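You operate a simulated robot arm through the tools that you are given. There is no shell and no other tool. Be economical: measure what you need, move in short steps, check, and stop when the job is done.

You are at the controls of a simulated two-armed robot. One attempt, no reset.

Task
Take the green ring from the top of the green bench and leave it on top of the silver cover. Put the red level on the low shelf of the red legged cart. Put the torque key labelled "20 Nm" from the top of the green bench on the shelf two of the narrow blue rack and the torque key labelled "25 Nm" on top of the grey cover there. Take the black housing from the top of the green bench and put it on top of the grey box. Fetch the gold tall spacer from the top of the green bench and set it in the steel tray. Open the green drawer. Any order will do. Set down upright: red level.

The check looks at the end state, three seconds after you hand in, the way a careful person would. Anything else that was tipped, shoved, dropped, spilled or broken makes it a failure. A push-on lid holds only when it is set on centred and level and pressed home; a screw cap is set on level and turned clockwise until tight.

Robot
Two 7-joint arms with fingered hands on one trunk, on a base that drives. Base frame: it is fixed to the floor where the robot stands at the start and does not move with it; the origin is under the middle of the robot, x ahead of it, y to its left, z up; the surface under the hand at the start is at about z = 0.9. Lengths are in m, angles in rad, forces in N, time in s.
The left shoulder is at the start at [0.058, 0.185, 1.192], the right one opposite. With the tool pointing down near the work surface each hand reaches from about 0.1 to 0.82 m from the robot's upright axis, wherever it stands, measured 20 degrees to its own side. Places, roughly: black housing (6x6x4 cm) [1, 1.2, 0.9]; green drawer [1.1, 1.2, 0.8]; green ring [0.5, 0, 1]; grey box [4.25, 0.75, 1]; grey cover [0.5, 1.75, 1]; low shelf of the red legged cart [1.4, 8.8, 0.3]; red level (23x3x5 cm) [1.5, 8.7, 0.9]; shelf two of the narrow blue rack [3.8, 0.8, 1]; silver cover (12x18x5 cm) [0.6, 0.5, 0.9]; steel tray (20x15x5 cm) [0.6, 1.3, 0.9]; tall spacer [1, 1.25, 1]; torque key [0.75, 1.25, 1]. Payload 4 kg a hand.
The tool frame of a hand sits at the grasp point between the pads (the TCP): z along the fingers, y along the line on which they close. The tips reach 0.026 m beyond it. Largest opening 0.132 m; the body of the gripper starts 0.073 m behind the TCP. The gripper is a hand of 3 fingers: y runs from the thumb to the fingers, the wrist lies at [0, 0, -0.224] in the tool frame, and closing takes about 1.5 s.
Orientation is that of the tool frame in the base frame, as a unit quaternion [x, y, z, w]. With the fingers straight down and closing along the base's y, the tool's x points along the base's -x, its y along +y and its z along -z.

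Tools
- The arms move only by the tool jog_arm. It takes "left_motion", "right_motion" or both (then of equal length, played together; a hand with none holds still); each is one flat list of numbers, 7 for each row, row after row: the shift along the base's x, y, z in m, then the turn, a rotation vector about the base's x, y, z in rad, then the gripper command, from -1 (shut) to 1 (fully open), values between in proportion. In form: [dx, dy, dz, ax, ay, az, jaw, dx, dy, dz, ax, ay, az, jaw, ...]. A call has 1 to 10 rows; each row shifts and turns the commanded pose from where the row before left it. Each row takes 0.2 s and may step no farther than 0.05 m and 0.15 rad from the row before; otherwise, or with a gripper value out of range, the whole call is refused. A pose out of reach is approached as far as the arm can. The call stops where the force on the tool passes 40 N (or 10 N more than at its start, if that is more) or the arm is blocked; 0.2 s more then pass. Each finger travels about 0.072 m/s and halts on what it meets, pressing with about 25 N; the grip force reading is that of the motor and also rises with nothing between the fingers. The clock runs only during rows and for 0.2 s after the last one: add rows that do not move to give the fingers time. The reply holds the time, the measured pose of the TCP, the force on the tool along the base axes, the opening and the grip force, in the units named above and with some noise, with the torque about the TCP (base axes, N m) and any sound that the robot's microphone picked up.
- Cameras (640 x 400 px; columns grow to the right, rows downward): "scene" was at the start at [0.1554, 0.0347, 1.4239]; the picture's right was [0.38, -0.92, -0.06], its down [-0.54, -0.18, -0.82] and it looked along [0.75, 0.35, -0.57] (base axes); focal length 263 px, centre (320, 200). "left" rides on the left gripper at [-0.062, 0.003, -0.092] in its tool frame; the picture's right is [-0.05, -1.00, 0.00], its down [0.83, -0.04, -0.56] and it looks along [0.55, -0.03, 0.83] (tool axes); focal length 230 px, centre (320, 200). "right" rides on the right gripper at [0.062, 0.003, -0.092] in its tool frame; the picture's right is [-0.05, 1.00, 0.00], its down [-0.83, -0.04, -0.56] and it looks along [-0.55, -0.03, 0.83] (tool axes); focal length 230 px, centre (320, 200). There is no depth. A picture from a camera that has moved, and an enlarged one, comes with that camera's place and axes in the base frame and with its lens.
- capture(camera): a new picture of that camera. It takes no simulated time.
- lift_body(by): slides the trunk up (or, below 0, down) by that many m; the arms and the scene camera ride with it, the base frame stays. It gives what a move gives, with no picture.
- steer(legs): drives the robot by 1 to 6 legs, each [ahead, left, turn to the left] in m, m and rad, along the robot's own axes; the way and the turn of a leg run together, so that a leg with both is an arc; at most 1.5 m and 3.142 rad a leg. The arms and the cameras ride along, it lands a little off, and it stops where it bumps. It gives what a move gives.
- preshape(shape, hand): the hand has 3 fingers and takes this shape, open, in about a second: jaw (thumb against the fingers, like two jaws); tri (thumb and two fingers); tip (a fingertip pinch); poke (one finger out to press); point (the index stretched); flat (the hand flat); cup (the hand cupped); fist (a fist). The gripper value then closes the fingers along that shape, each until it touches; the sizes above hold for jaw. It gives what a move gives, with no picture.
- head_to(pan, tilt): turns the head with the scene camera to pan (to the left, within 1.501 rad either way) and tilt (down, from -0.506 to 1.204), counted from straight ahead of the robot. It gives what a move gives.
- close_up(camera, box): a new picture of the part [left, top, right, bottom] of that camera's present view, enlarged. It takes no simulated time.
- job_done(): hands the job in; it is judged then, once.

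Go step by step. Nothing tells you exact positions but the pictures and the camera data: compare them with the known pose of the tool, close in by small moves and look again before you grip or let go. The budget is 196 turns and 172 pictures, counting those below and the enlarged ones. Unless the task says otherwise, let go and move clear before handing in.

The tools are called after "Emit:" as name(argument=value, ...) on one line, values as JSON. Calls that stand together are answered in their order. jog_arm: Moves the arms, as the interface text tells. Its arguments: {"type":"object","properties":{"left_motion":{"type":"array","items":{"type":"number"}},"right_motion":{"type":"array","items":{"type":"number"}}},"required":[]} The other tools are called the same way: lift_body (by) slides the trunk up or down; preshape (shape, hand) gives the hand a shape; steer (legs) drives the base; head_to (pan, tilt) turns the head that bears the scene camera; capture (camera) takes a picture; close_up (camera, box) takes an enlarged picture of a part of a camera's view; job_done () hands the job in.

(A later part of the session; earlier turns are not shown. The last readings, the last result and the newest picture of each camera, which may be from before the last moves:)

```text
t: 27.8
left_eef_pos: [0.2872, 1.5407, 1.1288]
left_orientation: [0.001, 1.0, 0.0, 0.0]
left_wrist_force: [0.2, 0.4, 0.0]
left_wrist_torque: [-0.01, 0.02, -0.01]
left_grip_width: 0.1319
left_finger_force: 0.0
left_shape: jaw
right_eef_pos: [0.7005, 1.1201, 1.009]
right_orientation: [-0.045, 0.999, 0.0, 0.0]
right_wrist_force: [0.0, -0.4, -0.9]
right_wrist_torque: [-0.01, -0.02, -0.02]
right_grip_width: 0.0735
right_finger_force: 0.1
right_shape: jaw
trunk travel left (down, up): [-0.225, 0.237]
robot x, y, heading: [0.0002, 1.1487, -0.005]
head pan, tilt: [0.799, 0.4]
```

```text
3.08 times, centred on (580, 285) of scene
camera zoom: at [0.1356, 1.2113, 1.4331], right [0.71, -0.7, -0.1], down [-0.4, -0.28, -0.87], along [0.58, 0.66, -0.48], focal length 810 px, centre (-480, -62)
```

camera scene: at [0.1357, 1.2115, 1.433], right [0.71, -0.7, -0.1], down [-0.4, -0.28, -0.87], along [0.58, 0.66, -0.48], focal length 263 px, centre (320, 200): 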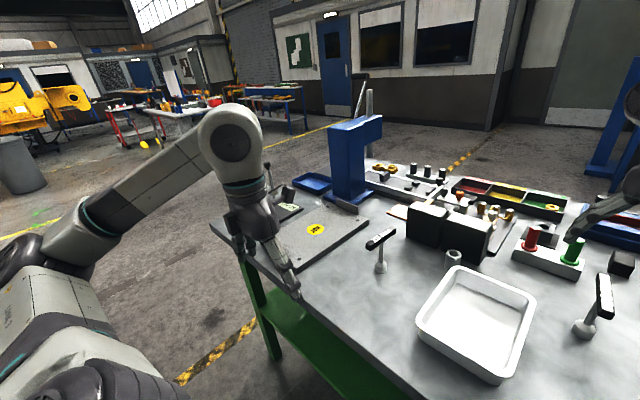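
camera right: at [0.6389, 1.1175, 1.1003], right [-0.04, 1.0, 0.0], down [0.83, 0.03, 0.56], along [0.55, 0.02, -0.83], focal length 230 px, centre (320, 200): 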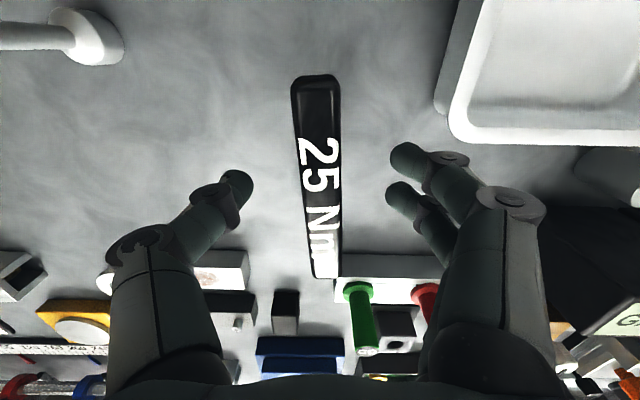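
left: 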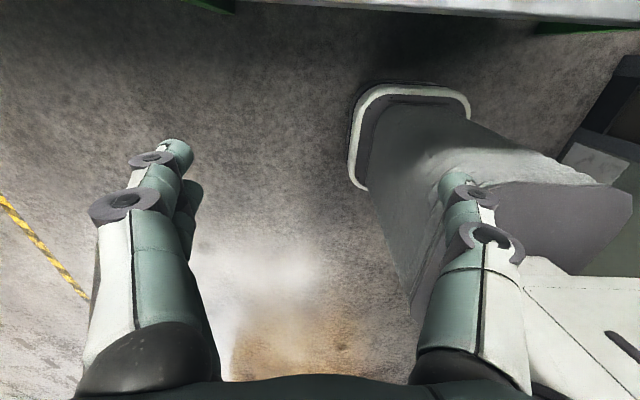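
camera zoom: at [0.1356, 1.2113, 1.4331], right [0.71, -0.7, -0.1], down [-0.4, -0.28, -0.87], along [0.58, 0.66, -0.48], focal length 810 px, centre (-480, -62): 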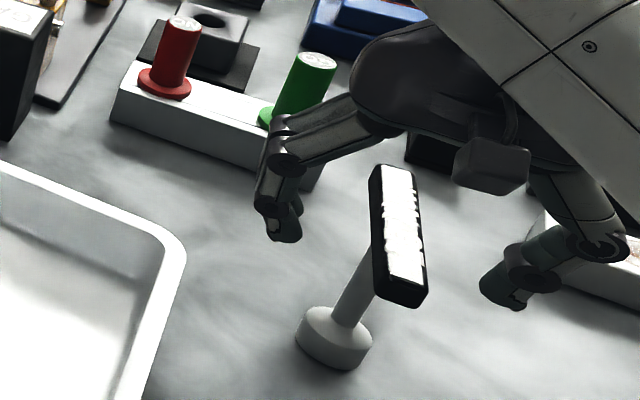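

Emit:
jog_arm(right_motion=[0.001, 0, -0.006, 0, 0, 0, 0, 0, 0, 0, 0, 0, 0, -0.5, 0, 0, 0, 0, 0, 0, -1, 0, 0, 0, 0, 0, 0, -1, 0, 0, 0, 0, 0, 0, -1, 0, 0, 0, 0, 0, 0, -1])

Emit:
capture(camera="right")

Emit:
close_up(camera="scene", box=[520, 220, 640, 350])

```text
t: 29.1
left_eef_pos: [0.2884, 1.5401, 1.1264]
left_orientation: [0.002, 1.0, 0.0, 0.0]
left_wrist_force: [-0.2, -0.8, 0.2]
left_wrist_torque: [0.01, -0.01, -0.01]
left_grip_width: 0.1319
left_finger_force: 0.0
left_shape: jaw
right_eef_pos: [0.7021, 1.1194, 1.0032]
right_orientation: [-0.044, 0.999, 0.0, -0.001]
right_wrist_force: [-0.5, 0.3, -3.8]
right_wrist_torque: [0.01, 0.05, -0.01]
right_grip_width: 0.0
right_finger_force: 25.7
right_shape: jaw
trunk travel left (down, up): [-0.225, 0.237]
robot x, y, heading: [-0.0006, 1.148, 0.004]
head pan, tilt: [0.799, 0.4]
```

```text
137 pictures are left
camera right: at [0.6401, 1.1174, 1.0941], right [-0.04, 1.0, 0.0], down [0.83, 0.03, 0.55], along [0.55, 0.02, -0.83], focal length 230 px, centre (320, 200)
```

right: 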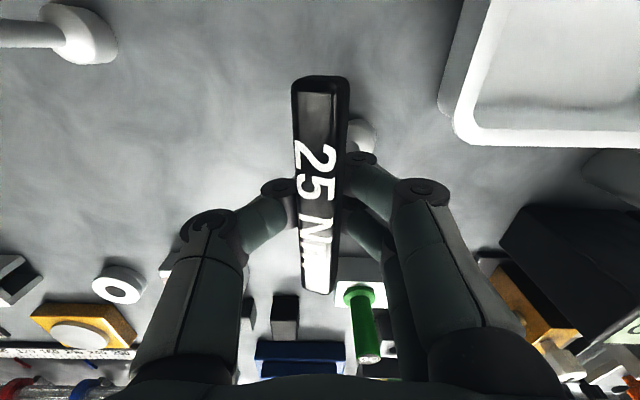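

```text
3.08 times, centred on (580, 285) of scene
camera zoom: at [0.1361, 1.2114, 1.433], right [0.71, -0.7, -0.1], down [-0.4, -0.28, -0.87], along [0.58, 0.66, -0.48], focal length 810 px, centre (-480, -62)
```

zoom: 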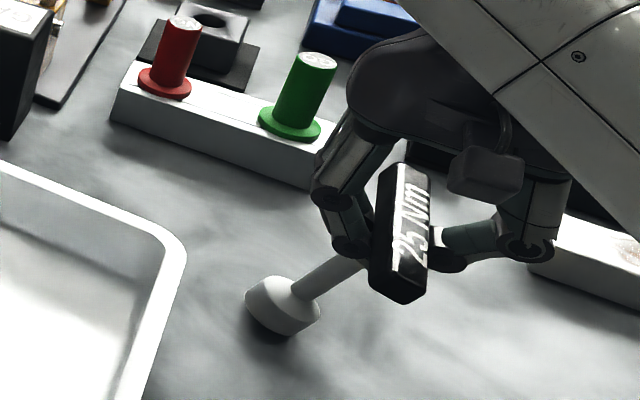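

The key is held, but it rolled in the grip so the socket swung toward +y. I'll lift and inspect the tilt before correcting.

Emit:
jog_arm(right_motion=[0, 0, 0.04, 0, 0, 0, -1, 0, 0, 0.04, 0, 0, 0, -1, 0, 0, 0.04, 0, 0, 0, -1, 0, 0, 0.04, 0, 0, 0, -1, 0, 0, 0, 0, 0, 0, -1])

Emit:
head_to(pan=0.0, tilt=0.45)

Emit:
capture(camera="scene")

```text
t: 30.4
left_eef_pos: [0.2885, 1.5388, 1.1273]
left_orientation: [0.001, 1.0, 0.0, -0.001]
left_wrist_force: [-0.3, -0.4, -1.1]
left_wrist_torque: [0.0, -0.04, -0.02]
left_grip_width: 0.132
left_finger_force: 0.1
left_shape: jaw
right_eef_pos: [0.7011, 1.1208, 1.1634]
right_orientation: [-0.045, 0.999, 0.0, -0.002]
right_wrist_force: [0.0, 0.2, -4.1]
right_wrist_torque: [-0.05, 0.0, -0.01]
right_grip_width: 0.0
right_finger_force: 25.3
right_shape: jaw
trunk travel left (down, up): [-0.225, 0.237]
robot x, y, heading: [-0.003, 1.1425, 0.003]
head pan, tilt: [0.799, 0.4]
```

```text
t: 31.5
left_eef_pos: [0.2881, 1.5403, 1.1273]
left_orientation: [0.001, 1.0, 0.0, 0.001]
left_wrist_force: [0.2, -0.1, -0.2]
left_wrist_torque: [-0.03, -0.03, -0.01]
left_grip_width: 0.1319
left_finger_force: 0.0
left_shape: jaw
right_eef_pos: [0.7017, 1.12, 1.1634]
right_orientation: [-0.045, 0.999, 0.0, 0.0]
right_wrist_force: [-0.3, 0.6, -2.8]
right_wrist_torque: [-0.04, -0.01, -0.02]
right_grip_width: 0.0001
right_finger_force: 25.0
right_shape: jaw
trunk travel left (down, up): [-0.225, 0.237]
robot x, y, heading: [-0.0036, 1.1445, 0.0]
head pan, tilt: [0.0, 0.45]
```

```text
135 pictures are left
camera scene: at [0.1625, 1.1449, 1.4244], right [0.0, -1.0, 0.0], down [-0.56, 0.0, -0.83], along [0.83, 0.0, -0.56], focal length 263 px, centre (320, 200)
```

scene: 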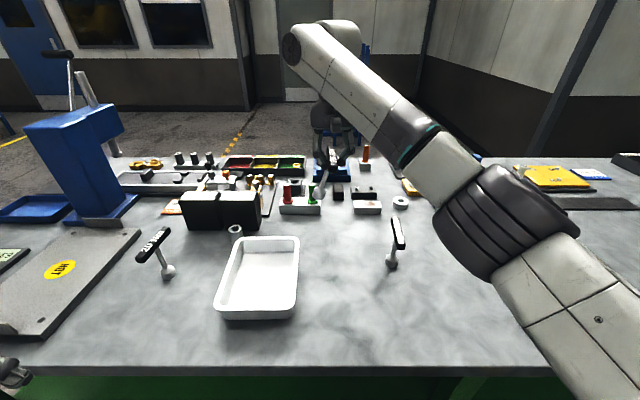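

Emit:
close_up(camera="scene", box=[280, 130, 376, 220])

Emit:
capture(camera="right")

```text
4.44 times, centred on (328, 175) of scene
camera zoom: at [0.1625, 1.1449, 1.4244], right [0.0, -1.0, 0.0], down [-0.56, 0.0, -0.83], along [0.83, 0.0, -0.56], focal length 1170 px, centre (284, 311)
```

zoom: 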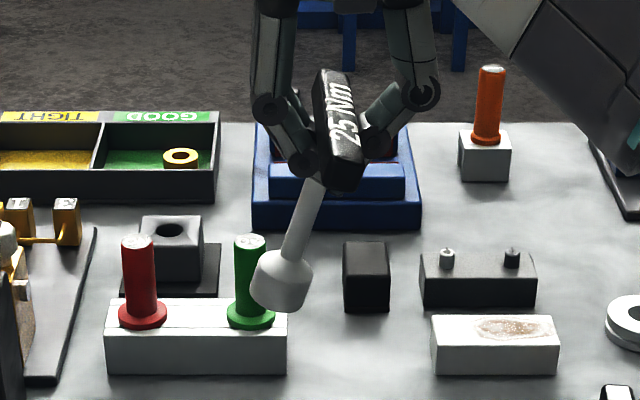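

```text
133 pictures are left
camera right: at [0.6395, 1.1178, 1.2552], right [-0.04, 1.0, 0.0], down [0.83, 0.03, 0.55], along [0.55, 0.02, -0.83], focal length 230 px, centre (320, 200)
```

right: 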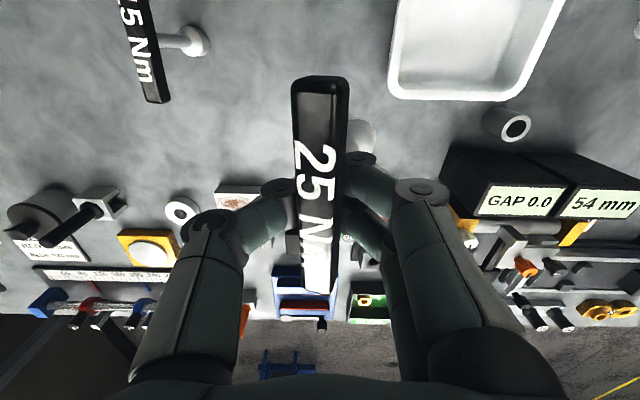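

The key's shaft leans about 19° toward +y. I'll roll the hand about the bar axis by -0.33 to bring it upright.

Emit:
jog_arm(right_motion=[0, 0, 0, -0.11, -0.01, 0, -1, 0, 0, 0, -0.11, -0.01, 0, -1, 0, 0, 0, -0.11, -0.01, 0, -1, 0, 0, 0, 0, 0, 0, -1])

Emit:
close_up(camera="scene", box=[280, 130, 376, 220])

```text
t: 32.5
left_eef_pos: [0.2889, 1.5398, 1.1284]
left_orientation: [0.001, 1.0, 0.0, 0.0]
left_wrist_force: [-0.1, -1.0, 0.0]
left_wrist_torque: [-0.04, -0.01, -0.01]
left_grip_width: 0.1322
left_finger_force: 0.1
left_shape: jaw
right_eef_pos: [0.6968, 1.1169, 1.1634]
right_orientation: [-0.044, 0.985, -0.165, 0.008]
right_wrist_force: [0.7, -0.7, -4.2]
right_wrist_torque: [0.0, 0.01, -0.03]
right_grip_width: 0.0
right_finger_force: 24.7
right_shape: jaw
right hand out of reach, approached as far as the arm can: row 3
trunk travel left (down, up): [-0.225, 0.237]
robot x, y, heading: [0.0021, 1.1458, 0.002]
head pan, tilt: [0.0, 0.45]
```

```text
4.44 times, centred on (328, 175) of scene
camera zoom: at [0.1628, 1.1445, 1.4244], right [0.0, -1.0, 0.0], down [-0.56, 0.0, -0.83], along [0.83, 0.0, -0.56], focal length 1170 px, centre (284, 311)
```

zoom: 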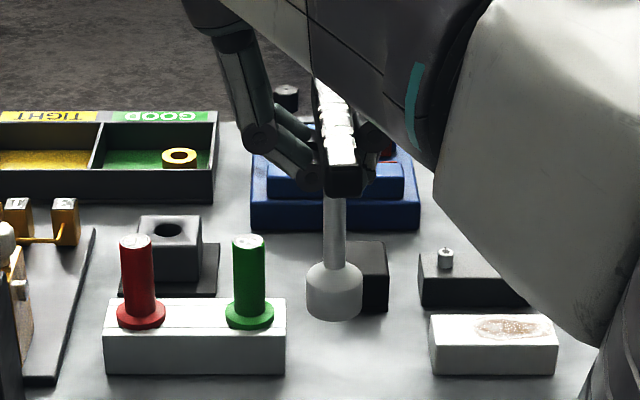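

The key now hangs upright. I'll retract to x about 0.6 and drive left toward the grey cover.

Emit:
jog_arm(right_motion=[-0.04, 0, 0, 0, 0, 0, -1, -0.04, 0, 0, 0, 0, 0, -1, -0.03, 0, 0.01, 0, 0, 0, -1])

Emit:
steer(legs=[[0, 0.6, 0]])

Emit:
head_to(pan=0.1, tilt=0.65)

Emit:
capture(camera="scene")

Emit:
capture(camera="right")

```text
t: 33.3
left_eef_pos: [0.2868, 1.539, 1.1284]
left_orientation: [0.001, 1.0, 0.0, 0.0]
left_wrist_force: [0.3, 0.2, -0.3]
left_wrist_torque: [0.0, 0.02, -0.02]
left_grip_width: 0.1318
left_finger_force: 0.1
left_shape: jaw
right_eef_pos: [0.5877, 1.1162, 1.1731]
right_orientation: [-0.044, 0.985, -0.164, 0.007]
right_wrist_force: [0.3, -0.9, -3.7]
right_wrist_torque: [-0.02, -0.04, -0.02]
right_grip_width: 0.0
right_finger_force: 24.8
right_shape: jaw
trunk travel left (down, up): [-0.225, 0.237]
robot x, y, heading: [-0.0027, 1.1469, -0.004]
head pan, tilt: [0.0, 0.45]
```

```text
t: 36.7
left_eef_pos: [0.2857, 2.1452, 1.1273]
left_orientation: [0.0, 1.0, 0.0, 0.0]
left_wrist_force: [-0.4, 0.5, 0.6]
left_wrist_torque: [0.04, 0.01, 0.03]
left_grip_width: 0.1321
left_finger_force: 0.1
left_shape: jaw
right_eef_pos: [0.5879, 1.7232, 1.1726]
right_orientation: [-0.046, 0.985, -0.165, 0.007]
right_wrist_force: [-0.4, 0.7, -3.1]
right_wrist_torque: [0.0, 0.01, -0.04]
right_grip_width: 0.0001
right_finger_force: 24.6
right_shape: jaw
trunk travel left (down, up): [-0.225, 0.237]
robot x, y, heading: [-0.0038, 1.749, 0.007]
head pan, tilt: [0.0, 0.45]
```

```text
t: 37.4
left_eef_pos: [0.2861, 2.1441, 1.1274]
left_orientation: [-0.001, 1.0, 0.001, 0.0]
left_wrist_force: [0.5, -0.9, 0.3]
left_wrist_torque: [0.01, -0.05, -0.01]
left_grip_width: 0.1319
left_finger_force: 0.1
left_shape: jaw
right_eef_pos: [0.5874, 1.7236, 1.174]
right_orientation: [-0.045, 0.985, -0.165, 0.008]
right_wrist_force: [0.4, 0.1, -3.0]
right_wrist_torque: [-0.05, 0.02, 0.01]
right_grip_width: 0.0001
right_finger_force: 25.4
right_shape: jaw
trunk travel left (down, up): [-0.225, 0.237]
robot x, y, heading: [-0.0072, 1.7519, -0.003]
head pan, tilt: [0.099, 0.649]
```

```text
131 pictures are left
camera scene: at [0.1535, 1.7585, 1.4077], right [0.1, -0.99, -0.01], down [-0.71, -0.06, -0.7], along [0.7, 0.08, -0.71], focal length 263 px, centre (320, 200)
```

scene: 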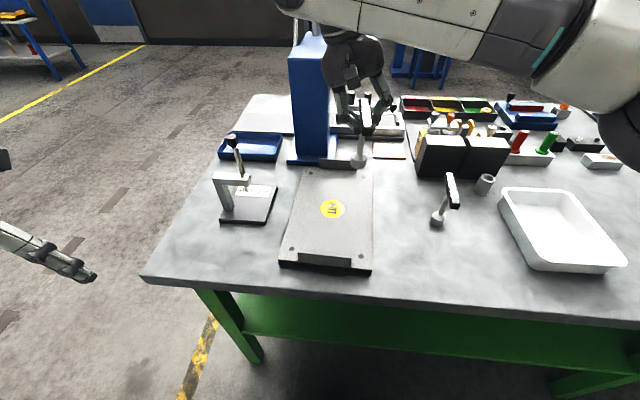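

```text
130 pictures are left
camera right: at [0.5224, 1.7514, 1.2587], right [-0.04, 0.94, -0.33], down [0.81, 0.22, 0.54], along [0.58, -0.25, -0.78], focal length 230 px, centre (320, 200)
```

right: 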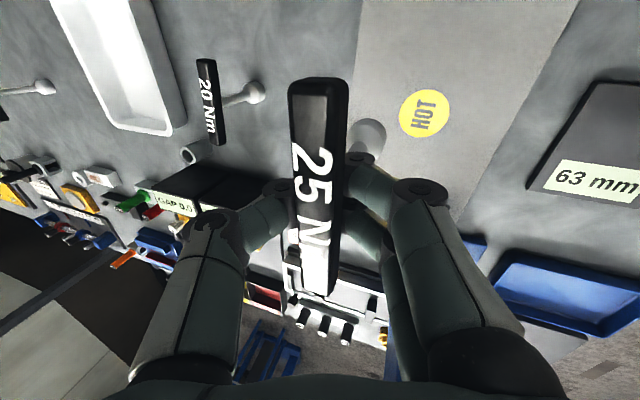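

The grey cover spans x 0.47–0.76 and y 1.68–1.88. I'll place the key near [0.55, 1.775], clear of the HOT sticker, and go down to just above it.

Emit:
jog_arm(right_motion=[-0.018, 0.025, -0.02, 0, 0, 0, -1, -0.018, 0.025, -0.03, 0, 0, 0, -1, 0, 0, -0.04, 0, 0, 0, -1, 0, 0, -0.035, 0, 0, 0, -1, 0, 0, 0, 0, 0, 0, -1])

Emit:
close_up(camera="scene", box=[240, 130, 432, 290])

Emit:
capture(camera="right")

```text
t: 38.6
left_eef_pos: [0.286, 2.1452, 1.1276]
left_orientation: [-0.001, 1.0, 0.0, 0.0]
left_wrist_force: [-0.3, -0.7, -0.4]
left_wrist_torque: [-0.01, -0.04, 0.02]
left_grip_width: 0.1321
left_finger_force: 0.1
left_shape: jaw
right_eef_pos: [0.549, 1.7727, 1.0483]
right_orientation: [-0.045, 0.985, -0.165, 0.007]
right_wrist_force: [-0.2, -0.6, -3.9]
right_wrist_torque: [-0.03, 0.03, -0.02]
right_grip_width: 0.0
right_finger_force: 24.5
right_shape: jaw
trunk travel left (down, up): [-0.225, 0.237]
robot x, y, heading: [-0.0023, 1.7514, 0.007]
head pan, tilt: [0.099, 0.649]
```

```text
2.50 times, centred on (336, 210) of scene
camera zoom: at [0.1528, 1.7584, 1.4078], right [0.1, -0.99, -0.01], down [-0.71, -0.06, -0.7], along [0.7, 0.08, -0.71], focal length 658 px, centre (280, 175)
```

zoom: 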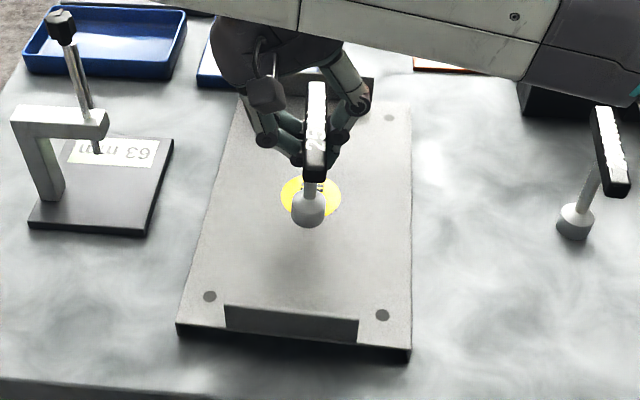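

```text
128 pictures are left
camera right: at [0.485, 1.8007, 1.1351], right [-0.03, 0.95, -0.32], down [0.81, 0.22, 0.54], along [0.58, -0.25, -0.78], focal length 230 px, centre (320, 200)
```

right: 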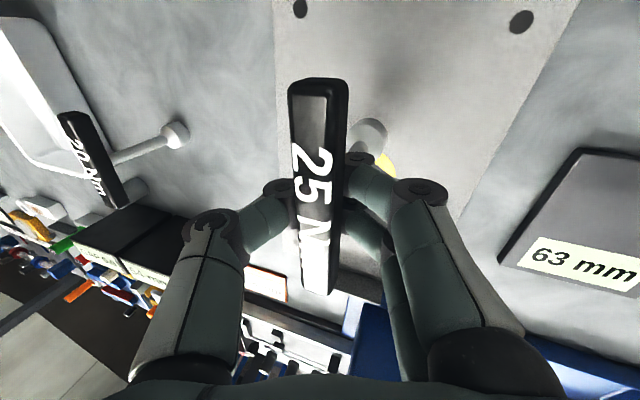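

The key leans about 3° more, so I'll trim by -0.05 and lower to contact.

Emit:
jog_arm(right_motion=[0, 0, -0.006, -0.05, 0, 0, -1, 0, 0, -0.004, 0, 0, 0, -1, 0, 0, -0.003, 0, 0, 0, -1, 0, 0, 0, 0, 0, 0, -1])

Emit:
close_up(camera="scene", box=[288, 140, 384, 220])

```text
t: 39.6
left_eef_pos: [0.2851, 2.1454, 1.1261]
left_orientation: [0.0, 1.0, 0.0, 0.0]
left_wrist_force: [0.2, -0.1, 0.7]
left_wrist_torque: [0.01, -0.03, 0.0]
left_grip_width: 0.1318
left_finger_force: 0.1
left_shape: jaw
right_eef_pos: [0.5508, 1.7736, 1.0357]
right_orientation: [-0.046, 0.981, -0.19, 0.006]
right_wrist_force: [-0.1, -0.3, -2.7]
right_wrist_torque: [-0.01, 0.0, 0.01]
right_grip_width: 0.0001
right_finger_force: 25.2
right_shape: jaw
trunk travel left (down, up): [-0.225, 0.237]
robot x, y, heading: [-0.0042, 1.7505, 0.002]
head pan, tilt: [0.099, 0.649]
```

```text
5.00 times, centred on (336, 180) of scene
camera zoom: at [0.1533, 1.7585, 1.4076], right [0.1, -0.99, -0.01], down [-0.71, -0.06, -0.7], along [0.7, 0.08, -0.71], focal length 1316 px, centre (240, 300)
```

zoom: 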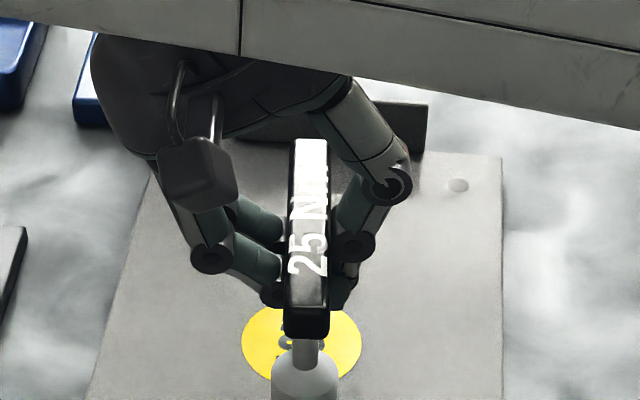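

Emit:
jog_arm(right_motion=[0, 0, -0.003, 0, 0, 0, -1, 0, 0, -0.003, 0, 0, 0, -1, 0, 0, -0.003, 0, 0, 0, -1, 0, 0, 0, 0, 0, 0, -1])

Emit:
close_up(camera="scene", box=[288, 160, 384, 240])

```text
t: 40.6
left_eef_pos: [0.2865, 2.1449, 1.1267]
left_orientation: [0.0, 1.0, 0.0, 0.0]
left_wrist_force: [-0.1, 0.0, 0.1]
left_wrist_torque: [-0.01, 0.02, -0.02]
left_grip_width: 0.1318
left_finger_force: 0.2
left_shape: jaw
right_eef_pos: [0.551, 1.7747, 1.0269]
right_orientation: [-0.046, 0.981, -0.189, 0.006]
right_wrist_force: [-0.2, -0.1, -3.5]
right_wrist_torque: [0.01, -0.02, 0.02]
right_grip_width: 0.0
right_finger_force: 24.4
right_shape: jaw
trunk travel left (down, up): [-0.225, 0.237]
robot x, y, heading: [-0.0008, 1.7514, 0.01]
head pan, tilt: [0.099, 0.649]
```

```text
5.00 times, centred on (336, 200) of scene
camera zoom: at [0.1534, 1.7584, 1.4076], right [0.1, -0.99, -0.01], down [-0.71, -0.06, -0.7], along [0.7, 0.08, -0.71], focal length 1316 px, centre (240, 200)
```

zoom: 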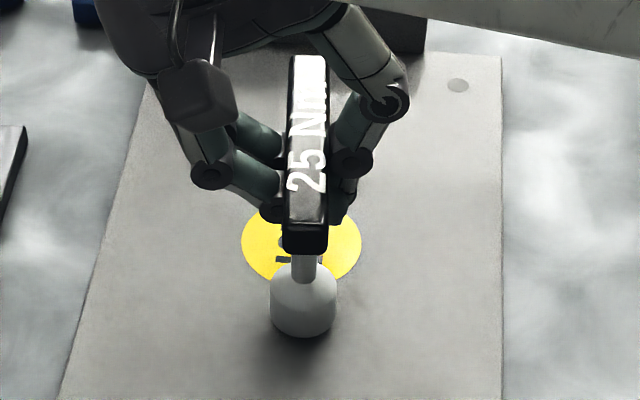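

Emit:
jog_arm(right_motion=[0, 0, -0.002, 0, 0, 0, -1, 0, 0, -0.002, 0, 0, 0, -1, 0, 0, -0.002, 0, 0, 0, -1, 0, 0, 0, 0, 0, 0, -1])

```text
t: 41.6
left_eef_pos: [0.2862, 2.1458, 1.1279]
left_orientation: [-0.001, 1.0, -0.001, 0.0]
left_wrist_force: [0.1, 0.3, -0.3]
left_wrist_torque: [-0.03, 0.03, -0.03]
left_grip_width: 0.1317
left_finger_force: 0.2
left_shape: jaw
right_eef_pos: [0.5503, 1.7742, 1.0215]
right_orientation: [-0.046, 0.981, -0.189, 0.007]
right_wrist_force: [1.5, 0.5, 6.4]
right_wrist_torque: [0.02, 0.03, -0.03]
right_grip_width: 0.0
right_finger_force: 24.4
right_shape: jaw
trunk travel left (down, up): [-0.225, 0.237]
robot x, y, heading: [-0.0005, 1.7493, 0.002]
head pan, tilt: [0.099, 0.649]
```

Contact made. I'll press slightly to seat the base, then open gradually.

Emit:
jog_arm(right_motion=[0, 0, -0.001, 0, 0, 0, -1, 0, 0, 0, 0, 0, 0, -0.9, 0, 0, 0, 0, 0, 0, -0.8, 0, 0, 0, 0, 0, 0, -0.7, 0, 0, 0, 0, 0, 0, -0.6, 0, 0, 0, 0, 0, 0, -0.5])

Emit:
close_up(camera="scene", box=[288, 160, 384, 240])

```text
t: 43.0
left_eef_pos: [0.2844, 2.1443, 1.1278]
left_orientation: [-0.001, 1.0, 0.001, 0.0]
left_wrist_force: [0.4, 0.3, 0.3]
left_wrist_torque: [0.0, -0.03, -0.02]
left_grip_width: 0.1319
left_finger_force: 0.1
left_shape: jaw
right_eef_pos: [0.5503, 1.7756, 1.0196]
right_orientation: [-0.045, 0.981, -0.189, 0.007]
right_wrist_force: [2.6, -0.6, 11.1]
right_wrist_torque: [0.19, -0.03, -0.09]
right_grip_width: 0.0305
right_finger_force: 0.1
right_shape: jaw
trunk travel left (down, up): [-0.225, 0.237]
robot x, y, heading: [-0.0052, 1.7475, 0.004]
head pan, tilt: [0.099, 0.649]
```

```text
5.00 times, centred on (336, 200) of scene
camera zoom: at [0.1523, 1.7583, 1.4078], right [0.1, -0.99, -0.01], down [-0.71, -0.06, -0.7], along [0.7, 0.08, -0.71], focal length 1316 px, centre (240, 200)
```

zoom: 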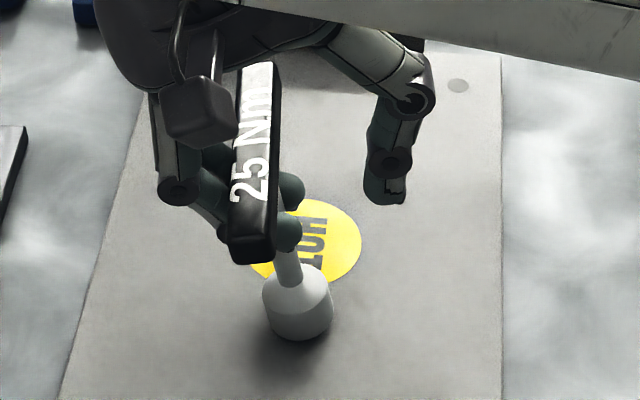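

As the fingers opened, the key leaned onto the two left fingers, about 12° toward +y. I'll push it back by shifting the hand toward -y and look again.

Emit:
jog_arm(right_motion=[0, -0.006, 0, 0, 0, 0, -0.5, 0, -0.006, 0, 0, 0, 0, -0.5, 0, -0.005, 0, 0, 0, 0, -0.5, 0, 0, 0, 0, 0, 0, -0.5])

Emit:
close_up(camera="scene", box=[288, 160, 384, 240])

Emit:
close_up(camera="right", box=[160, 50, 480, 250])

```text
t: 44.0
left_eef_pos: [0.285, 2.1444, 1.1283]
left_orientation: [0.0, 1.0, 0.001, 0.001]
left_wrist_force: [-0.1, -0.4, -0.7]
left_wrist_torque: [0.0, 0.0, 0.01]
left_grip_width: 0.1317
left_finger_force: 0.1
left_shape: jaw
right_eef_pos: [0.5493, 1.7561, 1.0195]
right_orientation: [-0.046, 0.981, -0.189, 0.007]
right_wrist_force: [2.1, 0.8, 9.2]
right_wrist_torque: [0.22, -0.06, -0.03]
right_grip_width: 0.0315
right_finger_force: 0.1
right_shape: jaw
trunk travel left (down, up): [-0.225, 0.237]
robot x, y, heading: [0.0002, 1.7483, 0.005]
head pan, tilt: [0.099, 0.649]
```

```text
5.00 times, centred on (336, 200) of scene
camera zoom: at [0.1525, 1.7584, 1.4078], right [0.1, -0.99, -0.01], down [-0.71, -0.06, -0.7], along [0.7, 0.08, -0.71], focal length 1316 px, centre (240, 200)
```

zoom: 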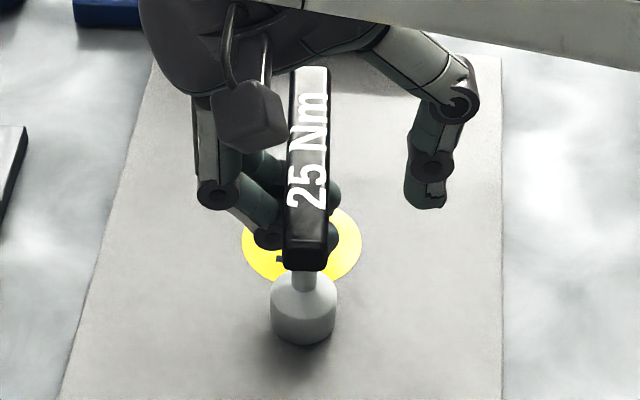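

```text
2.00 times, centred on (320, 150) of right
camera zoom: at [0.4849, 1.7887, 1.1036], right [-0.04, 0.93, -0.37], down [0.81, 0.24, 0.53], along [0.58, -0.28, -0.76], focal length 460 px, centre (320, 300)
```

zoom: 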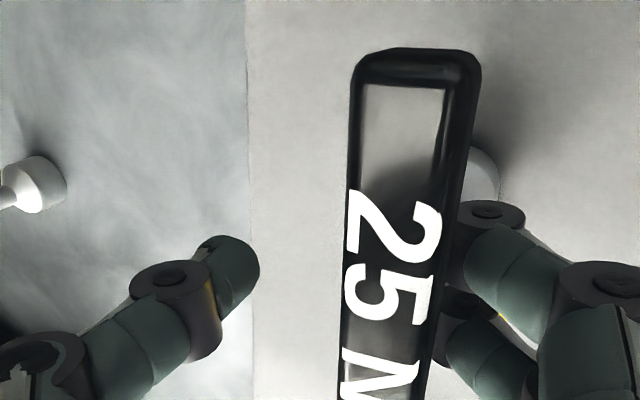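

The key is upright again; two fingertips reach under the bar on either side of the shaft. I'll unload the force first.

Emit:
jog_arm(right_motion=[0, 0, 0.0015, 0, 0, 0, -0.5, 0, 0, 0.0015, 0, 0, 0, -0.5, 0, 0, 0, 0, 0, 0, -0.5])

Emit:
close_up(camera="scene", box=[304, 160, 368, 240])

```text
t: 44.8
left_eef_pos: [0.2846, 2.1448, 1.1277]
left_orientation: [-0.001, 1.0, 0.0, -0.001]
left_wrist_force: [1.2, -0.6, -0.1]
left_wrist_torque: [0.01, -0.01, 0.02]
left_grip_width: 0.132
left_finger_force: 0.0
left_shape: jaw
right_eef_pos: [0.5504, 1.7569, 1.0227]
right_orientation: [-0.045, 0.981, -0.188, 0.006]
right_wrist_force: [0.9, -0.5, 1.4]
right_wrist_torque: [0.05, -0.05, -0.01]
right_grip_width: 0.0323
right_finger_force: 0.1
right_shape: jaw
trunk travel left (down, up): [-0.225, 0.237]
robot x, y, heading: [-0.0038, 1.749, 0.003]
head pan, tilt: [0.099, 0.649]
```

```text
5.00 times, centred on (336, 200) of scene
camera zoom: at [0.153, 1.7582, 1.4076], right [0.1, -0.99, -0.01], down [-0.71, -0.06, -0.7], along [0.7, 0.08, -0.71], focal length 1316 px, centre (240, 200)
```

zoom: 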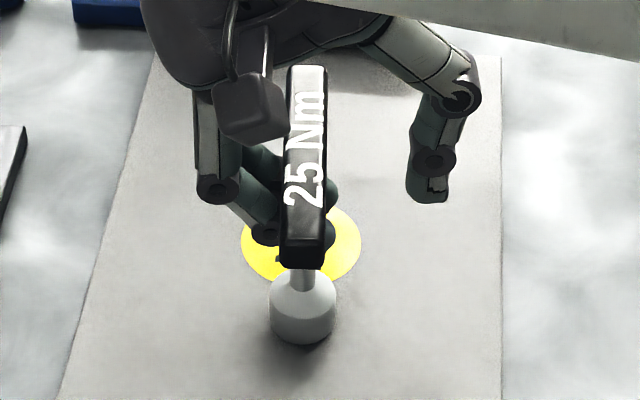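

Emit:
jog_arm(right_motion=[0, 0.003, 0, 0, 0, 0, -0.5, 0, 0.003, 0, 0, 0, 0, -0.5, 0, 0, 0, 0, 0, 0, -0.5])

Emit:
close_up(camera="scene", box=[288, 160, 384, 240])

```text
t: 45.6
left_eef_pos: [0.285, 2.1458, 1.1286]
left_orientation: [0.0, 1.0, 0.0, -0.001]
left_wrist_force: [0.1, 0.9, 0.5]
left_wrist_torque: [0.04, -0.03, 0.01]
left_grip_width: 0.1322
left_finger_force: 0.1
left_shape: jaw
right_eef_pos: [0.5503, 1.7625, 1.0226]
right_orientation: [-0.046, 0.981, -0.189, 0.008]
right_wrist_force: [1.0, -1.3, 2.8]
right_wrist_torque: [0.05, -0.04, -0.01]
right_grip_width: 0.0319
right_finger_force: 0.2
right_shape: jaw
trunk travel left (down, up): [-0.225, 0.237]
robot x, y, heading: [0.0001, 1.7477, 0.002]
head pan, tilt: [0.099, 0.649]
```

```text
5.00 times, centred on (336, 200) of scene
camera zoom: at [0.153, 1.7581, 1.4077], right [0.1, -0.99, -0.01], down [-0.71, -0.06, -0.7], along [0.7, 0.08, -0.71], focal length 1316 px, centre (240, 200)
```

zoom: 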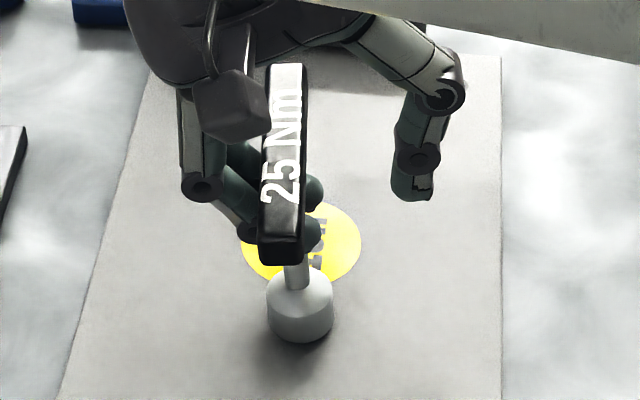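

The key follows the fingers because they straddle the shaft under the bar. Rather than balance it, I'll lay it down gently toward +y, which lets the fingers slide out from under the bar. First I'll lift it slightly in the hooked fingers.

Emit:
jog_arm(right_motion=[0, 0, 0, 0, 0, 0, -0.8, 0, 0, 0.01, 0, 0, 0, -0.8, 0, 0, 0.02, 0, 0, 0, -0.8, 0, 0, 0, 0, 0, 0, -0.8])

Emit:
close_up(camera="scene", box=[272, 130, 400, 240])

Emit:
close_up(camera="right", box=[160, 50, 480, 250])

```text
t: 46.6
left_eef_pos: [0.287, 2.1449, 1.1277]
left_orientation: [0.0, 1.0, 0.0, 0.0]
left_wrist_force: [-0.9, -0.7, 0.1]
left_wrist_torque: [0.03, -0.01, -0.01]
left_grip_width: 0.1323
left_finger_force: 0.0
left_shape: jaw
right_eef_pos: [0.5502, 1.7623, 1.0517]
right_orientation: [-0.046, 0.981, -0.189, 0.006]
right_wrist_force: [0.1, 0.2, -3.3]
right_wrist_torque: [-0.05, 0.0, -0.01]
right_grip_width: 0.0137
right_finger_force: 0.1
right_shape: jaw
trunk travel left (down, up): [-0.225, 0.237]
robot x, y, heading: [-0.0057, 1.7476, 0.004]
head pan, tilt: [0.099, 0.649]
```

```text
3.64 times, centred on (336, 185) of scene
camera zoom: at [0.1539, 1.7582, 1.4075], right [0.1, -0.99, -0.01], down [-0.71, -0.06, -0.7], along [0.7, 0.08, -0.71], focal length 957 px, centre (262, 254)
```

zoom: 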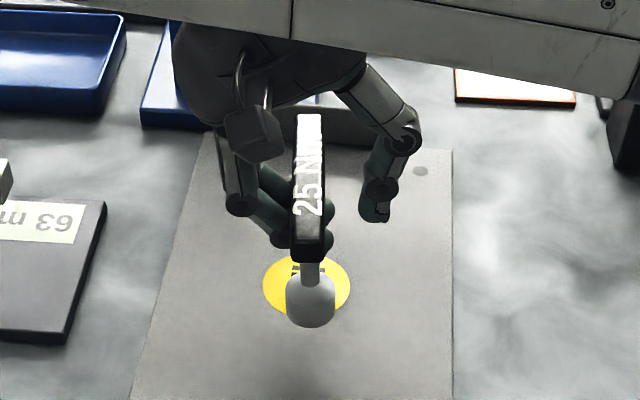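

```text
2.00 times, centred on (320, 150) of right
camera zoom: at [0.4865, 1.7945, 1.1363], right [-0.04, 0.93, -0.37], down [0.81, 0.24, 0.53], along [0.58, -0.28, -0.76], focal length 460 px, centre (320, 300)
```

zoom: 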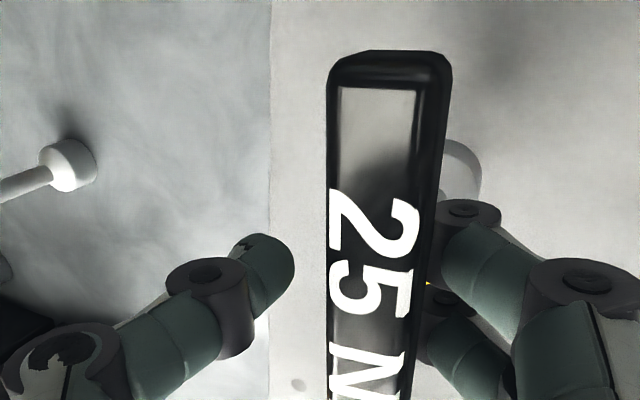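

The key now hangs freely and vertically on the two fingers with no grip. I'll lower it until it lands on its base and find the height where the fingers come free.

Emit:
jog_arm(right_motion=[0, 0, -0.012, 0, 0, 0, -0.8, 0, 0, -0.008, 0, 0, 0, -0.8, 0, 0, 0, 0, 0, 0, -0.8])

Emit:
jog_arm(right_motion=[0, 0, -0.002, 0, 0, 0, -0.8, 0, 0, 0, 0, 0, 0, -0.8])

Emit:
jog_arm(right_motion=[0, 0, -0.002, 0, 0, 0, -0.8, 0, 0, 0, 0, 0, 0, -0.8])

```text
t: 47.4
left_eef_pos: [0.2845, 2.1455, 1.127]
left_orientation: [-0.001, 1.0, 0.0, 0.0]
left_wrist_force: [0.8, 0.3, 0.1]
left_wrist_torque: [-0.01, 0.01, 0.03]
left_grip_width: 0.1322
left_finger_force: 0.1
left_shape: jaw
right_eef_pos: [0.5506, 1.7629, 1.032]
right_orientation: [-0.045, 0.981, -0.189, 0.005]
right_wrist_force: [-0.7, 0.6, -4.2]
right_wrist_torque: [-0.03, -0.01, -0.04]
right_grip_width: 0.0134
right_finger_force: 0.2
right_shape: jaw
trunk travel left (down, up): [-0.225, 0.237]
robot x, y, heading: [-0.0024, 1.7517, 0.002]
head pan, tilt: [0.099, 0.649]
```

```text
t: 48.0
left_eef_pos: [0.2867, 2.145, 1.1272]
left_orientation: [-0.001, 1.0, -0.001, 0.0]
left_wrist_force: [0.8, 0.0, 0.3]
left_wrist_torque: [0.0, -0.01, -0.02]
left_grip_width: 0.132
left_finger_force: 0.1
left_shape: jaw
right_eef_pos: [0.5498, 1.7621, 1.0306]
right_orientation: [-0.046, 0.981, -0.188, 0.006]
right_wrist_force: [-0.2, 0.2, -3.7]
right_wrist_torque: [-0.09, -0.02, 0.0]
right_grip_width: 0.0138
right_finger_force: 0.1
right_shape: jaw
trunk travel left (down, up): [-0.225, 0.237]
robot x, y, heading: [-0.004, 1.749, 0.001]
head pan, tilt: [0.099, 0.649]
```

```text
t: 48.6
left_eef_pos: [0.2857, 2.1461, 1.1277]
left_orientation: [-0.001, 1.0, 0.0, 0.0]
left_wrist_force: [1.0, -0.2, 0.0]
left_wrist_torque: [0.02, 0.01, -0.03]
left_grip_width: 0.1321
left_finger_force: 0.0
left_shape: jaw
right_eef_pos: [0.5517, 1.7621, 1.028]
right_orientation: [-0.046, 0.981, -0.189, 0.006]
right_wrist_force: [-0.2, 0.4, -2.6]
right_wrist_torque: [-0.05, 0.01, -0.02]
right_grip_width: 0.0136
right_finger_force: 0.2
right_shape: jaw
trunk travel left (down, up): [-0.225, 0.237]
robot x, y, heading: [-0.003, 1.7507, 0.006]
head pan, tilt: [0.099, 0.649]
```

Emit:
jog_arm(right_motion=[0, 0, -0.0015, 0, 0, 0, -0.8, 0, 0, 0, 0, 0, 0, -0.8])

Emit:
jog_arm(right_motion=[0, 0, -0.0015, 0, 0, 0, -0.8, 0, 0, 0, 0, 0, 0, -0.8])

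Emit:
jog_arm(right_motion=[0, 0, -0.0015, 0, 0, 0, -0.8, 0, 0, 0, 0, 0, 0, -0.8])

Emit:
close_up(camera="scene", box=[288, 160, 384, 240])

```text
t: 49.2
left_eef_pos: [0.2854, 2.1449, 1.128]
left_orientation: [-0.001, 1.0, 0.0, 0.0]
left_wrist_force: [0.2, 0.1, 0.2]
left_wrist_torque: [0.0, -0.04, 0.0]
left_grip_width: 0.132
left_finger_force: 0.0
left_shape: jaw
right_eef_pos: [0.5517, 1.7638, 1.0268]
right_orientation: [-0.046, 0.981, -0.189, 0.006]
right_wrist_force: [-0.5, -0.4, -2.6]
right_wrist_torque: [-0.04, 0.05, 0.02]
right_grip_width: 0.0137
right_finger_force: 0.1
right_shape: jaw
trunk travel left (down, up): [-0.225, 0.237]
robot x, y, heading: [-0.0033, 1.7508, 0.002]
head pan, tilt: [0.099, 0.649]
```

```text
t: 49.8
left_eef_pos: [0.2848, 2.1446, 1.1284]
left_orientation: [0.0, 1.0, -0.001, -0.001]
left_wrist_force: [0.4, 0.7, 0.1]
left_wrist_torque: [0.02, 0.03, 0.0]
left_grip_width: 0.1321
left_finger_force: 0.0
left_shape: jaw
right_eef_pos: [0.5521, 1.7626, 1.0253]
right_orientation: [-0.046, 0.981, -0.189, 0.007]
right_wrist_force: [-0.3, 1.1, -2.1]
right_wrist_torque: [-0.04, 0.0, 0.02]
right_grip_width: 0.0136
right_finger_force: 0.0
right_shape: jaw
trunk travel left (down, up): [-0.225, 0.237]
robot x, y, heading: [-0.0012, 1.7511, 0.002]
head pan, tilt: [0.099, 0.649]
```

```text
t: 50.4
left_eef_pos: [0.2857, 2.1443, 1.1272]
left_orientation: [-0.001, 1.0, 0.001, 0.0]
left_wrist_force: [-0.3, 0.8, 0.5]
left_wrist_torque: [0.0, 0.0, 0.01]
left_grip_width: 0.1316
left_finger_force: 0.0
left_shape: jaw
right_eef_pos: [0.5514, 1.7624, 1.0235]
right_orientation: [-0.046, 0.981, -0.188, 0.006]
right_wrist_force: [0.5, -0.1, -4.6]
right_wrist_torque: [-0.06, 0.0, 0.01]
right_grip_width: 0.0138
right_finger_force: 0.1
right_shape: jaw
trunk travel left (down, up): [-0.225, 0.237]
robot x, y, heading: [-0.0029, 1.7465, 0.007]
head pan, tilt: [0.099, 0.649]
```

```text
5.00 times, centred on (336, 200) of scene
camera zoom: at [0.1534, 1.7583, 1.4076], right [0.1, -0.99, -0.01], down [-0.71, -0.06, -0.7], along [0.7, 0.08, -0.71], focal length 1316 px, centre (240, 200)
```

zoom: 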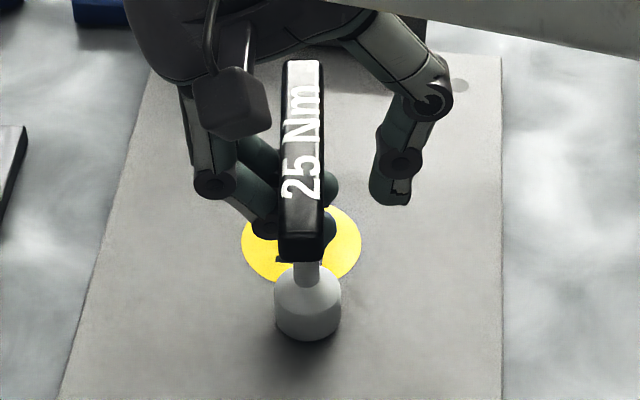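

Emit:
jog_arm(right_motion=[0, 0, -0.0015, 0, 0, 0, -0.8, 0, 0, 0, 0, 0, 0, -0.8])

Emit:
jog_arm(right_motion=[0, 0, -0.0015, 0, 0, 0, -0.8, 0, 0, 0, 0, 0, 0, -0.8])

Emit:
jog_arm(right_motion=[0, 0, -0.0015, 0, 0, 0, -0.8, 0, 0, 0, 0, 0, 0, -0.8])

Emit:
close_up(camera="scene", box=[288, 160, 384, 240])

```text
t: 51.0
left_eef_pos: [0.2859, 2.1449, 1.1275]
left_orientation: [-0.001, 1.0, 0.0, 0.0]
left_wrist_force: [-0.6, -0.1, 0.3]
left_wrist_torque: [-0.01, 0.0, -0.01]
left_grip_width: 0.132
left_finger_force: 0.0
left_shape: jaw
right_eef_pos: [0.5502, 1.7621, 1.0222]
right_orientation: [-0.046, 0.981, -0.188, 0.006]
right_wrist_force: [0.0, -0.4, -3.3]
right_wrist_torque: [-0.03, -0.02, 0.04]
right_grip_width: 0.0137
right_finger_force: 0.0
right_shape: jaw
trunk travel left (down, up): [-0.225, 0.237]
robot x, y, heading: [-0.0047, 1.7472, 0.003]
head pan, tilt: [0.099, 0.649]
```

```text
t: 51.6
left_eef_pos: [0.286, 2.1459, 1.1283]
left_orientation: [-0.001, 1.0, 0.0, 0.0]
left_wrist_force: [0.4, -0.2, 0.6]
left_wrist_torque: [0.01, 0.01, -0.03]
left_grip_width: 0.1318
left_finger_force: 0.0
left_shape: jaw
right_eef_pos: [0.5509, 1.7621, 1.0212]
right_orientation: [-0.046, 0.981, -0.19, 0.006]
right_wrist_force: [0.6, 0.2, -1.7]
right_wrist_torque: [-0.04, 0.01, -0.02]
right_grip_width: 0.0134
right_finger_force: 0.0
right_shape: jaw
trunk travel left (down, up): [-0.225, 0.237]
robot x, y, heading: [-0.0009, 1.7486, 0.004]
head pan, tilt: [0.099, 0.649]
```

```text
t: 52.2
left_eef_pos: [0.2862, 2.145, 1.1275]
left_orientation: [-0.001, 1.0, 0.0, 0.0]
left_wrist_force: [-0.1, -1.3, 0.9]
left_wrist_torque: [0.01, -0.01, 0.0]
left_grip_width: 0.1321
left_finger_force: 0.0
left_shape: jaw
right_eef_pos: [0.5516, 1.7624, 1.0192]
right_orientation: [-0.045, 0.981, -0.189, 0.007]
right_wrist_force: [1.1, -0.5, 1.1]
right_wrist_torque: [0.02, -0.03, -0.04]
right_grip_width: 0.0133
right_finger_force: 0.0
right_shape: jaw
trunk travel left (down, up): [-0.225, 0.237]
robot x, y, heading: [-0.003, 1.7462, 0.006]
head pan, tilt: [0.099, 0.649]
```

```text
5.00 times, centred on (336, 200) of scene
camera zoom: at [0.1531, 1.7582, 1.4077], right [0.1, -0.99, -0.01], down [-0.71, -0.06, -0.7], along [0.7, 0.08, -0.71], focal length 1316 px, centre (240, 200)
```

zoom: 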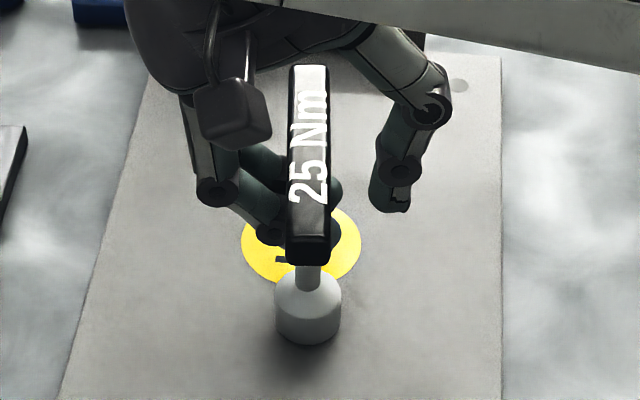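

The base has landed and the force is near zero. I'll try withdrawing now, opening the fingers in small steps at zero preload.

Emit:
jog_arm(right_motion=[0, 0, 0.0006, 0, 0, 0, -0.8, 0, 0, 0, 0, 0, 0, -0.75, 0, 0, 0, 0, 0, 0, -0.7, 0, 0, 0, 0, 0, 0, -0.7])

Emit:
close_up(camera="scene", box=[288, 160, 384, 240])

```text
t: 53.2
left_eef_pos: [0.2865, 2.1452, 1.1273]
left_orientation: [-0.001, 1.0, 0.001, 0.0]
left_wrist_force: [-0.2, 0.3, -0.7]
left_wrist_torque: [0.0, 0.0, 0.0]
left_grip_width: 0.1321
left_finger_force: 0.1
left_shape: jaw
right_eef_pos: [0.5513, 1.7635, 1.0199]
right_orientation: [-0.045, 0.981, -0.189, 0.007]
right_wrist_force: [1.1, -0.4, 2.2]
right_wrist_torque: [0.01, -0.03, -0.01]
right_grip_width: 0.0191
right_finger_force: 0.0
right_shape: jaw
trunk travel left (down, up): [-0.225, 0.237]
robot x, y, heading: [-0.0014, 1.7528, 0.0]
head pan, tilt: [0.099, 0.649]
```

```text
5.00 times, centred on (336, 200) of scene
camera zoom: at [0.153, 1.7582, 1.4077], right [0.1, -0.99, -0.01], down [-0.71, -0.06, -0.7], along [0.7, 0.08, -0.71], focal length 1316 px, centre (240, 200)
```

zoom: 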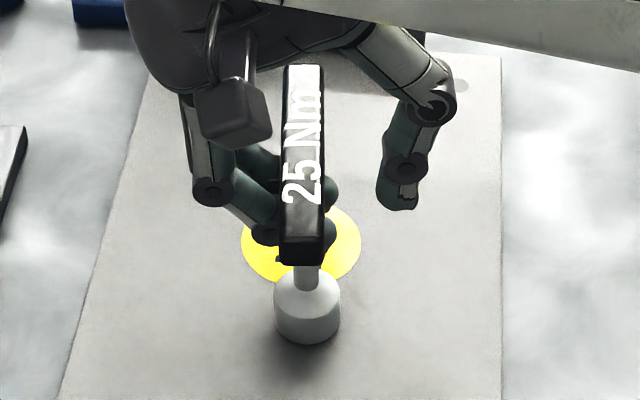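

The two fingers are jammed around the shaft, so pulling out drags the key. I'll bring the left hand in low from the front-left to hold the key by its shaft while the right hand withdraws. First I'll re-seat the right fingers and pitch the left hand.

Emit:
jog_arm(right_motion=[0, 0, 0, 0, 0, 0, -0.8, 0, 0, 0, 0, 0, 0, -0.8, 0, 0, 0, 0, 0, 0, -0.8, 0, 0, 0, 0, 0, 0, -0.8, 0, 0, 0, 0, 0, 0, -0.8, 0, 0, 0, 0, 0, 0, -0.8, 0, 0, 0, 0, 0, 0, -0.8, 0, 0, 0, 0, 0, 0, -0.8, 0, 0, 0, 0, 0, 0, -0.8, 0, 0, 0, 0, 0, 0, -0.8], left_motion=[0.0155, -0.02, -0.008, 0, -0.1361, 0, 1, 0.0155, -0.02, -0.008, 0, -0.1361, 0, 1, 0.0155, -0.02, -0.008, 0, -0.1361, 0, 1, 0.0155, -0.02, -0.008, 0, -0.1361, 0, 1, 0.0155, -0.02, -0.008, 0, -0.1361, 0, 1, 0.0155, -0.02, -0.008, 0, -0.1361, 0, 1, 0.0155, -0.02, -0.008, 0, -0.1361, 0, 1, 0.0155, -0.02, -0.008, 0, -0.1361, 0, 1, 0.0155, -0.02, -0.008, 0, -0.1361, 0, 1, 0.0155, -0.02, -0.008, 0, -0.1361, 0, 1])

Emit:
capture(camera="scene")

```text
t: 55.4
left_eef_pos: [0.4518, 1.935, 1.1924]
left_orientation: [-0.002, 0.857, 0.005, 0.514]
left_wrist_force: [-4.1, 5.1, -6.6]
left_wrist_torque: [0.52, 0.11, -0.23]
left_grip_width: 0.1317
left_finger_force: 0.0
left_shape: jaw
left hand out of reach, approached as far as the arm can: row 4, 5, 6, 7, 9, 10
right_eef_pos: [0.5525, 1.7589, 1.0197]
right_orientation: [-0.044, 0.981, -0.188, 0.005]
right_wrist_force: [0.7, 1.0, -1.9]
right_wrist_torque: [0.04, 0.01, 0.0]
right_grip_width: 0.0134
right_finger_force: 0.1
right_shape: jaw
trunk travel left (down, up): [-0.225, 0.237]
robot x, y, heading: [-0.0042, 1.7513, 0.001]
head pan, tilt: [0.099, 0.649]
```

```text
115 pictures are left
camera scene: at [0.1547, 1.7534, 1.4075], right [0.1, -0.99, -0.02], down [-0.71, -0.06, -0.7], along [0.7, 0.08, -0.71], focal length 263 px, centre (320, 200)
```

scene: 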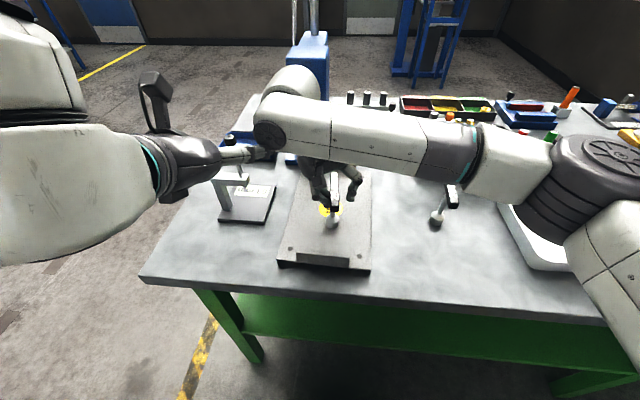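

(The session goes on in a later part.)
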